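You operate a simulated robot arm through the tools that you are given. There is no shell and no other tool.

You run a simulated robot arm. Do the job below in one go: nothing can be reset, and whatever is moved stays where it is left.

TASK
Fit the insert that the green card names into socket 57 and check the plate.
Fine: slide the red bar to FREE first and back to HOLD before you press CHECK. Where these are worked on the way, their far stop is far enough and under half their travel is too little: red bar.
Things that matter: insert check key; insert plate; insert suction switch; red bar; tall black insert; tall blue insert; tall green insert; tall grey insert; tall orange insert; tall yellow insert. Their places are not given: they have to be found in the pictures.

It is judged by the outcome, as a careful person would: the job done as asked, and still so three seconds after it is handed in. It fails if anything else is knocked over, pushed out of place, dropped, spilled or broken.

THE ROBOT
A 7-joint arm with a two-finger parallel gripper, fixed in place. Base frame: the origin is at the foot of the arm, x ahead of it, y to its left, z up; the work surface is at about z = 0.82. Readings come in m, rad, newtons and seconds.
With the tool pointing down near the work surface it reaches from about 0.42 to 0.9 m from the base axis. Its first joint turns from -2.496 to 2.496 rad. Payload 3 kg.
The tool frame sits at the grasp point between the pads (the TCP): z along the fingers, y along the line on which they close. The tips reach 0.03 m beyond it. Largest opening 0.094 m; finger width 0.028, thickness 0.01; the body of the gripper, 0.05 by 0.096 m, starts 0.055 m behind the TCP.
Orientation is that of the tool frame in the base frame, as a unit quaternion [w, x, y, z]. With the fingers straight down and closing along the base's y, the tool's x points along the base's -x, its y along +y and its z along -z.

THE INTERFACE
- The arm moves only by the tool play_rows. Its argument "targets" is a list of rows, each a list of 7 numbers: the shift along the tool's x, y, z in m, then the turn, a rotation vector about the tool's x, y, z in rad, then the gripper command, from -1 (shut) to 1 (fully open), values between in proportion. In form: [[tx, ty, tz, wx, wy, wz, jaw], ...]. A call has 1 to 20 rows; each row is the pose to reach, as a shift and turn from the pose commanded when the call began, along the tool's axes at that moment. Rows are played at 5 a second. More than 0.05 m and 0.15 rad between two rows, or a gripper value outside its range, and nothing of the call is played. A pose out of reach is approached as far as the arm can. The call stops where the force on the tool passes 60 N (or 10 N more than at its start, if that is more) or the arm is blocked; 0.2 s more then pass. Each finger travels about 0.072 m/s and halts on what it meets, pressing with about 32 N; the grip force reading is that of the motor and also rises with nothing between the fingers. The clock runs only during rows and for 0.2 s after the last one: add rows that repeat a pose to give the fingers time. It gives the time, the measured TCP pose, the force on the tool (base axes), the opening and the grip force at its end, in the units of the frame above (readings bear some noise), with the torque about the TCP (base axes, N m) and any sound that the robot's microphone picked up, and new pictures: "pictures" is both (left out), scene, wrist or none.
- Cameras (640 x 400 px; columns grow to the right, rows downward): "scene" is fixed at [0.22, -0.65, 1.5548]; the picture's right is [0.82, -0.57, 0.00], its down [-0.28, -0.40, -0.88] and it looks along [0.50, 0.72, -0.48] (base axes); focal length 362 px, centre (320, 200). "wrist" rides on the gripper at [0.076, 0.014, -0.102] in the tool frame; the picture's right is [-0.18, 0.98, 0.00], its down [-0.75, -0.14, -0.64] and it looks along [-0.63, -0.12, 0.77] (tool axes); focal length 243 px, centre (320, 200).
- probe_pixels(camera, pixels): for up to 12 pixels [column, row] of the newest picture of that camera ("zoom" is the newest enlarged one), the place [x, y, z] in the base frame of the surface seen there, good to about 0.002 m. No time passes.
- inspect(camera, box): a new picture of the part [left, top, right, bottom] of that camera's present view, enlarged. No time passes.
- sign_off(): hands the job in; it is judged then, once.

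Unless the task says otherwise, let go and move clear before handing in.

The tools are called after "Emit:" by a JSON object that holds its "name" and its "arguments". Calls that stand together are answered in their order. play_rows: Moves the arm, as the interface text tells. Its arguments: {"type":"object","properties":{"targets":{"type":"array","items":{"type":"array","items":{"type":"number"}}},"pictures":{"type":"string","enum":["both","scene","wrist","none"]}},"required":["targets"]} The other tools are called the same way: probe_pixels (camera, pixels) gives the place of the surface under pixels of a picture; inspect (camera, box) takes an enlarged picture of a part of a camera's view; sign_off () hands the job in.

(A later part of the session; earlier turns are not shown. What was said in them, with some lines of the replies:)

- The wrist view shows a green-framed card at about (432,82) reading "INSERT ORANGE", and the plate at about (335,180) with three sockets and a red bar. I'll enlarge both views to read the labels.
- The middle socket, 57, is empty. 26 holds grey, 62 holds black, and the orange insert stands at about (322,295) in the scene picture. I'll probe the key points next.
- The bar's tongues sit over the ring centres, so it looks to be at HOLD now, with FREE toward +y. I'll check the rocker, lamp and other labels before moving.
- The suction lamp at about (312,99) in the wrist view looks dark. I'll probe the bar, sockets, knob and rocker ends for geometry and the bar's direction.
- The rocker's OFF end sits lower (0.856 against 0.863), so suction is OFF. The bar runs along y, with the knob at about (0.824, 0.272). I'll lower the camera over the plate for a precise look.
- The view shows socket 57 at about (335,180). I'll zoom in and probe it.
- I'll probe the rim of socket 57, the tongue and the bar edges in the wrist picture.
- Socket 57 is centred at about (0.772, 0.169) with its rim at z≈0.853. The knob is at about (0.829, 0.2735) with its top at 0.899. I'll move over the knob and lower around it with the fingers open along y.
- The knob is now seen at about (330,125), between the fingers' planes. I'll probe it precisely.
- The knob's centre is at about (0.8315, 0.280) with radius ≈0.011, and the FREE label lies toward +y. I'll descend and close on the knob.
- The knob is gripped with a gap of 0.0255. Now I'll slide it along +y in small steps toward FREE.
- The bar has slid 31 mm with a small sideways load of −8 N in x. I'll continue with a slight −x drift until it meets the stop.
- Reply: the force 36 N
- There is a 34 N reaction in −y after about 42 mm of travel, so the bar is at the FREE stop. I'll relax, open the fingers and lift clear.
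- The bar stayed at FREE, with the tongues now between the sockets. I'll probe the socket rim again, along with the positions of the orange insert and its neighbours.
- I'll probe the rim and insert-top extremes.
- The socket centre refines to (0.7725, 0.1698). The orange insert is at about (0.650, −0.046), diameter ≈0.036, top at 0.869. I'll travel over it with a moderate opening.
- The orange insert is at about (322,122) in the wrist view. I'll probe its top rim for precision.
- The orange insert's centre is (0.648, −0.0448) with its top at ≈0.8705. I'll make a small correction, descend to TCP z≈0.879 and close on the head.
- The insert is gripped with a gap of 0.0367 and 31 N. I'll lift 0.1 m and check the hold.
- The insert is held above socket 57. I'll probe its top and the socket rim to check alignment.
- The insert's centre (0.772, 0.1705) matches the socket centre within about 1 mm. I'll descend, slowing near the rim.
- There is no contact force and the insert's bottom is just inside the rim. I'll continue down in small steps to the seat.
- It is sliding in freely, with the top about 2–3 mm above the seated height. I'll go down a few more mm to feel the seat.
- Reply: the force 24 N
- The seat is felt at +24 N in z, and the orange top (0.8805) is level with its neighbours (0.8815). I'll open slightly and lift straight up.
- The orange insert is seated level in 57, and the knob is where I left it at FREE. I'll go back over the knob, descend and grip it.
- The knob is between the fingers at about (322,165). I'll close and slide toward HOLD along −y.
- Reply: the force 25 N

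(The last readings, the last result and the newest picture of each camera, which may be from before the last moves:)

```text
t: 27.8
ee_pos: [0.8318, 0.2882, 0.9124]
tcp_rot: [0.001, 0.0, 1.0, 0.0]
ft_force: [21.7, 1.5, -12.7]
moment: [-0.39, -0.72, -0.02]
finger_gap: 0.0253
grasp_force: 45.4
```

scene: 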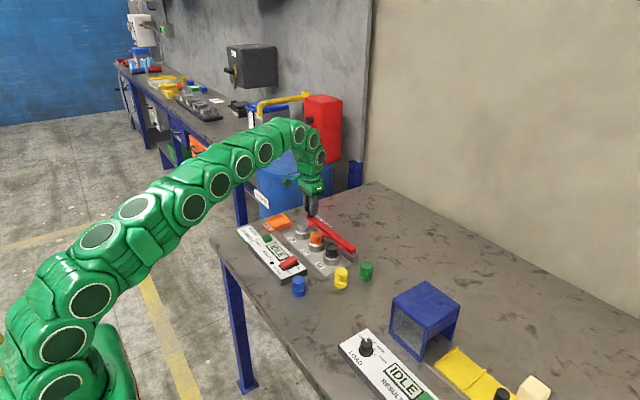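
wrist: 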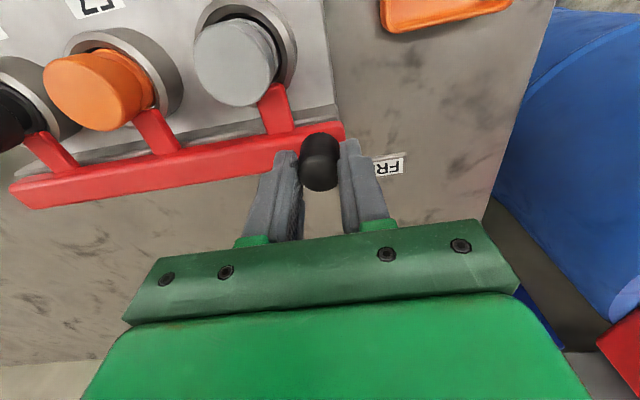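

The load is +22 N in x and −13 N in z, so I'll ease the command toward +x and slightly down, then continue to the HOLD stop.

Emit:
{"name": "play_rows", "arguments": {"targets": [[-0.002, 0, 0.001, 0, 0, 0, -1], [-0.002, -0.003, 0.001, 0, 0, 0, -1], [-0.002, -0.006, 0.001, 0, 0, 0, -1], [-0.002, -0.009, 0.001, 0, 0, 0, -1], [-0.002, -0.012, 0.001, 0, 0, 0, -1], [-0.002, -0.014, 0.001, 0, 0, 0, -1]]}}

```text
t: 29.2
ee_pos: [0.8331, 0.2795, 0.9116]
tcp_rot: [0.003, -0.002, 1.0, 0.001]
ft_force: [-8.7, 34.3, 14.3]
moment: [0.54, -0.07, -0.05]
finger_gap: 0.0252
grasp_force: 45.0
```

scene: 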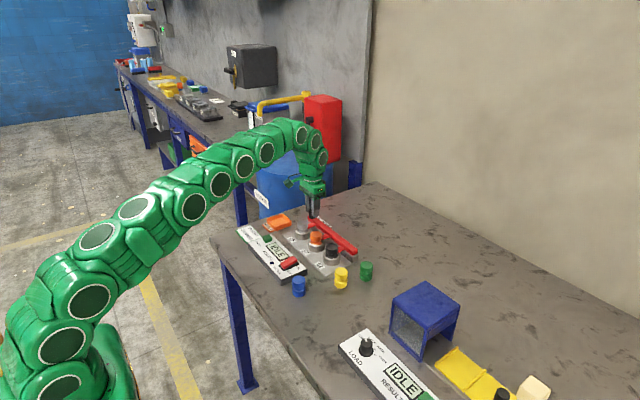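
wrist: 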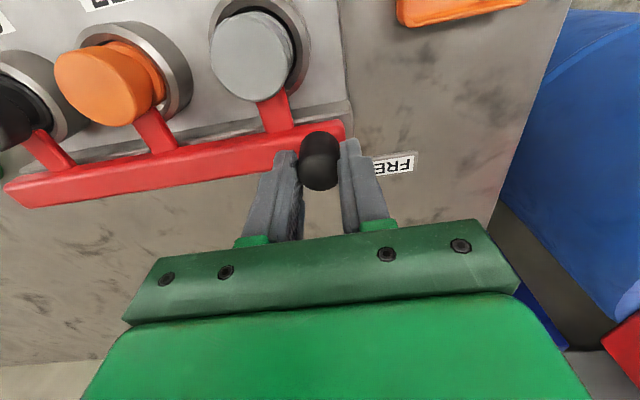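

At y = 0.2795 there is a 34 N reaction, so the bar is at the HOLD stop, same as its starting place. I'll relax, release and retreat to look.

Emit:
{"name": "play_rows", "arguments": {"targets": [[0, 0.004, 0, 0, 0, 0, -1], [0, 0.004, 0, 0, 0, 0, 0], [0, 0.004, 0, 0, 0, 0, 0.4], [0, 0.004, 0, 0, 0, 0, 0.4], [0, 0.004, -0.03, 0, 0, 0, 0.4], [0, 0.004, -0.07, 0, 0, 0, 0.4], [0.03, -0.016, -0.09, 0, 0, 0, 0.4], [0.06, -0.036, -0.09, 0, 0, 0, 0.4], [0.09, -0.056, -0.09, 0, 0, 0, 0.4], [0.12, -0.076, -0.09, 0, 0, 0, 0.6], [0.15, -0.096, -0.09, 0, 0, 0, 0.8], [0.18, -0.1, -0.09, 0, 0, 0, 1], [0.18, -0.1, -0.09, 0, 0, 0, 1]]}}

Emit:
{"name": "inspect", "arguments": {"camera": "wrist", "box": [220, 20, 460, 250]}}

Emit:
{"name": "inspect", "arguments": {"camera": "scene", "box": [285, 200, 365, 260]}}

```text
t: 32.0
ee_pos: [0.6509, 0.1736, 0.9989]
tcp_rot: [0.0, 0.0, 1.0, 0.0]
ft_force: [-0.8, 0.2, -0.5]
moment: [0.01, -0.01, 0.0]
finger_gap: 0.0939
grasp_force: 0.0
```

scene: 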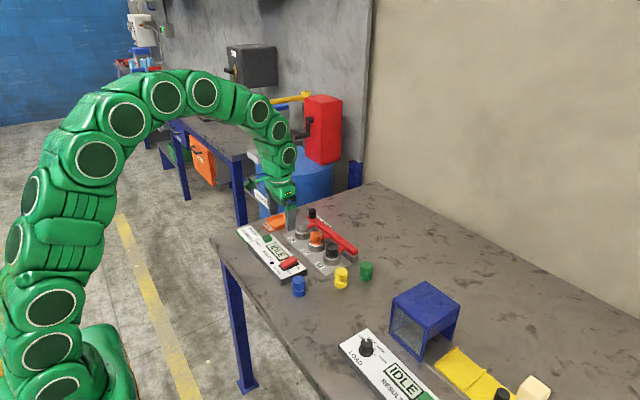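
wrist: 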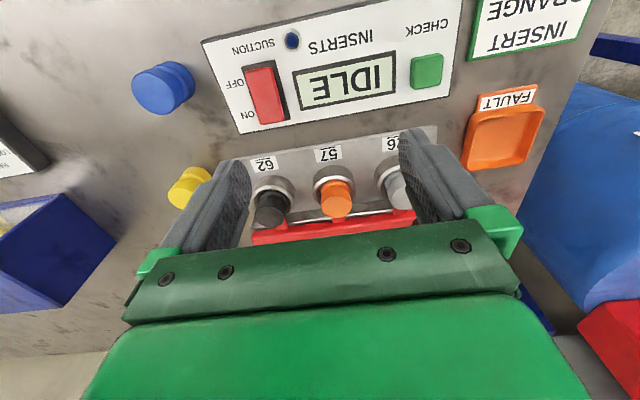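

```text
1.74 times, centred on (340, 135) of wrist
```

zoom: 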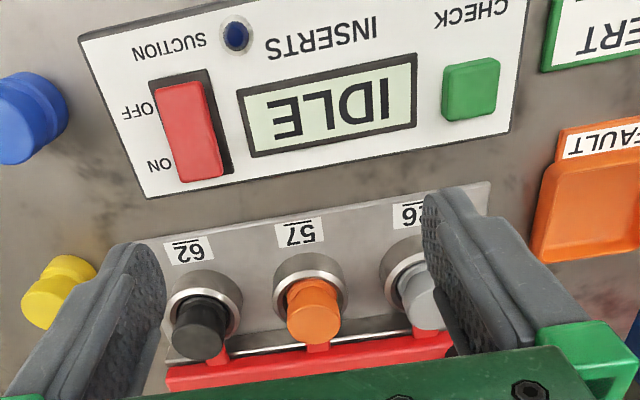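

```text
6.67 times, centred on (325, 230) of scene
```

zoom: 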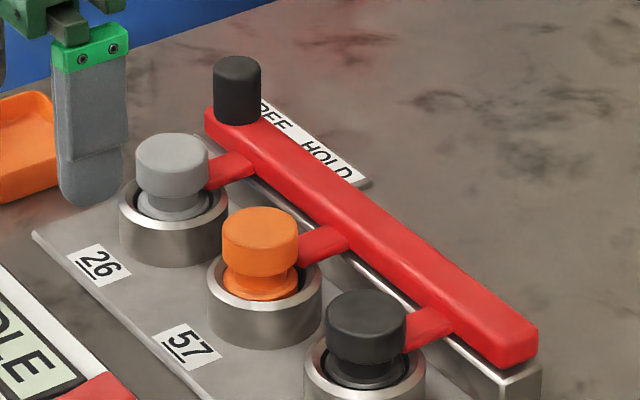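

The bar is at HOLD with its tongue in the orange insert's neck. I'll probe the green CHECK button at about (427,70) in the wrist view.

Emit:
{"name": "probe_pixels", "arguments": {"camera": "wrist", "pixels": [[427, 72], [414, 84], [441, 80], [415, 60], [440, 57], [427, 85], [400, 90], [292, 41], [264, 75], [270, 118], [500, 112], [262, 95]]}}

```text
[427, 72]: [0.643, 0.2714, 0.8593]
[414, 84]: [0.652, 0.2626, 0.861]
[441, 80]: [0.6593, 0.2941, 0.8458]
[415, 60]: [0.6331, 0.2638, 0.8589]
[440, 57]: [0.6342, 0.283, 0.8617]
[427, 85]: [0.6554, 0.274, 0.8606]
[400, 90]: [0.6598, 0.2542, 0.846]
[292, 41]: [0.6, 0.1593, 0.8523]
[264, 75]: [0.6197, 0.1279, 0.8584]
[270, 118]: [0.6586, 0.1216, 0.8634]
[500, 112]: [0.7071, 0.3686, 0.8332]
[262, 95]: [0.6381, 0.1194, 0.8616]
```

The CHECK button's centre is (0.644, 0.273) with its top at 0.860. I'll move above it with closed fingers and stop with the tips about 8 mm above.

Emit:
{"name": "play_rows", "arguments": {"targets": [[0.003, 0.035, 0, 0, 0, 0, 0], [0.006, 0.07, 0, 0, 0, 0, -1], [0.007, 0.099, 0, 0, 0, 0, -1], [0.007, 0.099, 0.04, 0, 0, 0, -1], [0.007, 0.099, 0.08, 0, 0, 0, -1], [0.007, 0.099, 0.1, 0, 0, 0, -1], [0.007, 0.099, 0.1, 0, 0, 0, -1]]}}

```text
t: 33.6
ee_pos: [0.6454, 0.2736, 0.9004]
tcp_rot: [0.0, 0.001, 1.0, 0.0]
ft_force: [0.2, 0.4, 0.6]
moment: [-0.01, -0.03, 0.0]
finger_gap: 0.0
grasp_force: 32.4
```

scene: 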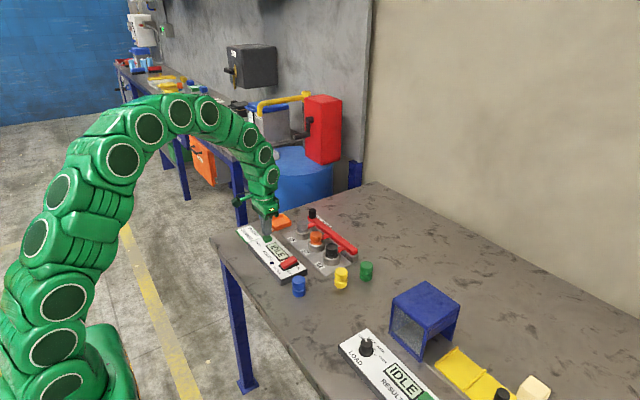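
wrist: 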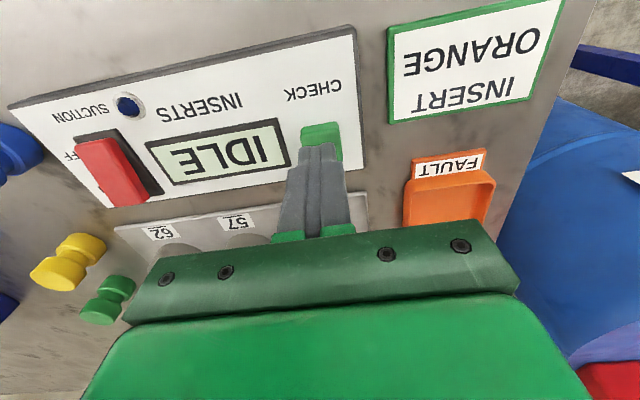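

The closed tips are over the CHECK key, about 10 mm above it. I'll press down in 2 mm steps and watch the force and the display.

Emit:
{"name": "play_rows", "arguments": {"targets": [[0, 0, 0.004, 0, 0, 0, -1], [0, 0, 0.008, 0, 0, 0, -1], [0, 0, 0.01, 0, 0, 0, -1], [0, 0, 0.012, 0, 0, 0, -1], [0, 0, 0.014, 0, 0, 0, -1]]}}

```text
t: 34.8
ee_pos: [0.6462, 0.2729, 0.887]
tcp_rot: [-0.001, 0.0, 1.0, 0.0]
ft_force: [-0.9, -0.1, 1.5]
moment: [-0.01, 0.01, -0.03]
finger_gap: 0.0002
grasp_force: 32.5
heard: click
```

scene: 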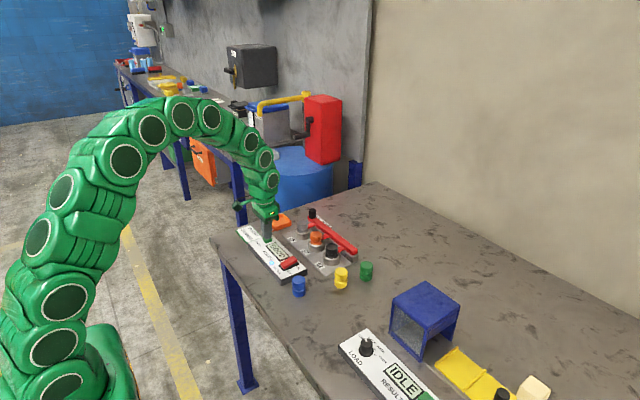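
wrist: 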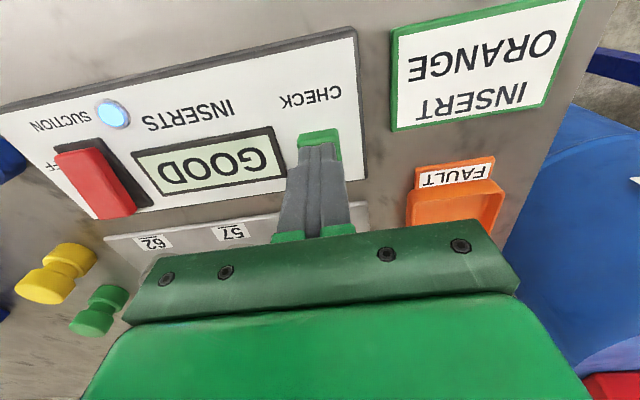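

A click was heard, the display now reads GOOD, and the lamp is lit. I'll lift off and check the final state.

Emit:
{"name": "play_rows", "arguments": {"targets": [[0, 0, -0.01, 0, 0, 0, -1], [0, 0, -0.05, 0, 0, 0, -1], [0, 0, -0.09, 0, 0, 0, -1], [0.03, -0.02, -0.12, 0, 0, 0, 0], [0.06, -0.04, -0.15, 0, 0, 0, 0.5], [0.06, -0.06, -0.19, 0, 0, 0, 0.5], [0.06, -0.06, -0.19, 0, 0, 0, 0.5]]}}

Emit:
{"name": "inspect", "arguments": {"camera": "scene", "box": [225, 190, 385, 310]}}

Emit:
{"name": "inspect", "arguments": {"camera": "wrist", "box": [200, 50, 480, 225]}}

```text
t: 36.4
ee_pos: [0.5843, 0.2133, 1.0771]
tcp_rot: [-0.001, 0.001, 1.0, 0.0]
ft_force: [-0.9, 0.1, 0.2]
moment: [-0.05, -0.01, 0.02]
finger_gap: 0.0708
grasp_force: 0.0
```

scene: 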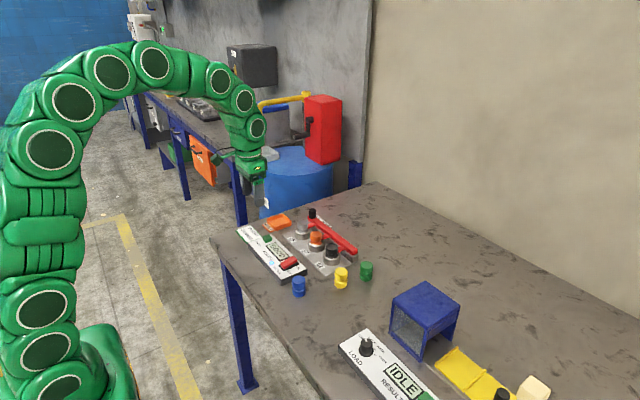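
wrist: 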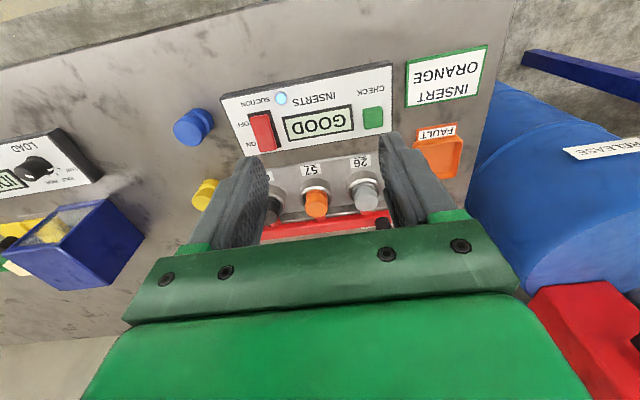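

```text
3.33 times, centred on (305, 250) of scene
```

zoom: 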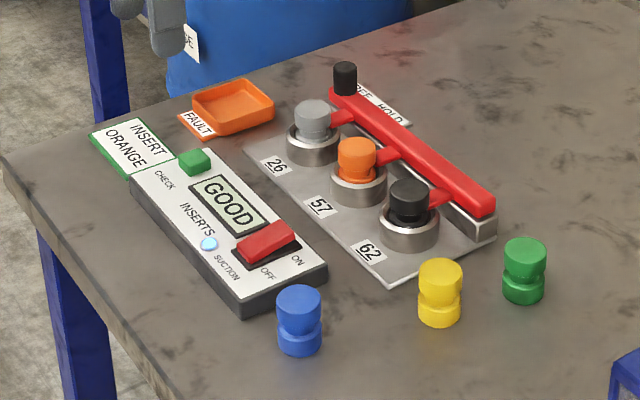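

```text
2.29 times, centred on (340, 138) of wrist
```

zoom: 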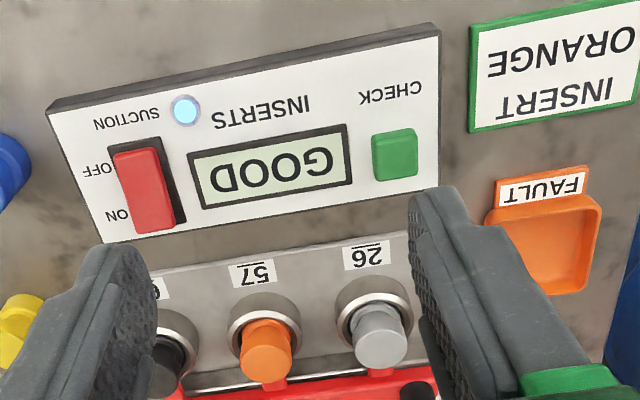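

The display holds GOOD, the orange insert is seated in 57, and the bar is at HOLD. The other inserts are where they were, the suction rocker is unchanged and the arm is clear, so I'm handing in.

Emit:
{"name": "sign_off", "arguments": {}}

```text
The job is handed in.
```

The orange insert, the one the green card names, is seated in socket 57. The plate was checked, and the panel reads GOOD with its lamp lit.

- **Red bar:** I slid it to the FREE stop before fitting the insert. I then slid it back to the HOLD stop, and only after that pressed CHECK.
- **Insert:** it sits level with the grey and black inserts beside it, with the bar's tongue in its neck.
- **Suction switch:** I left it at OFF, as I found it. The check came up GOOD without it.
- **Everything else:** the other inserts and the rest of the bench are where they were, and the arm has let go and is clear of the plate.
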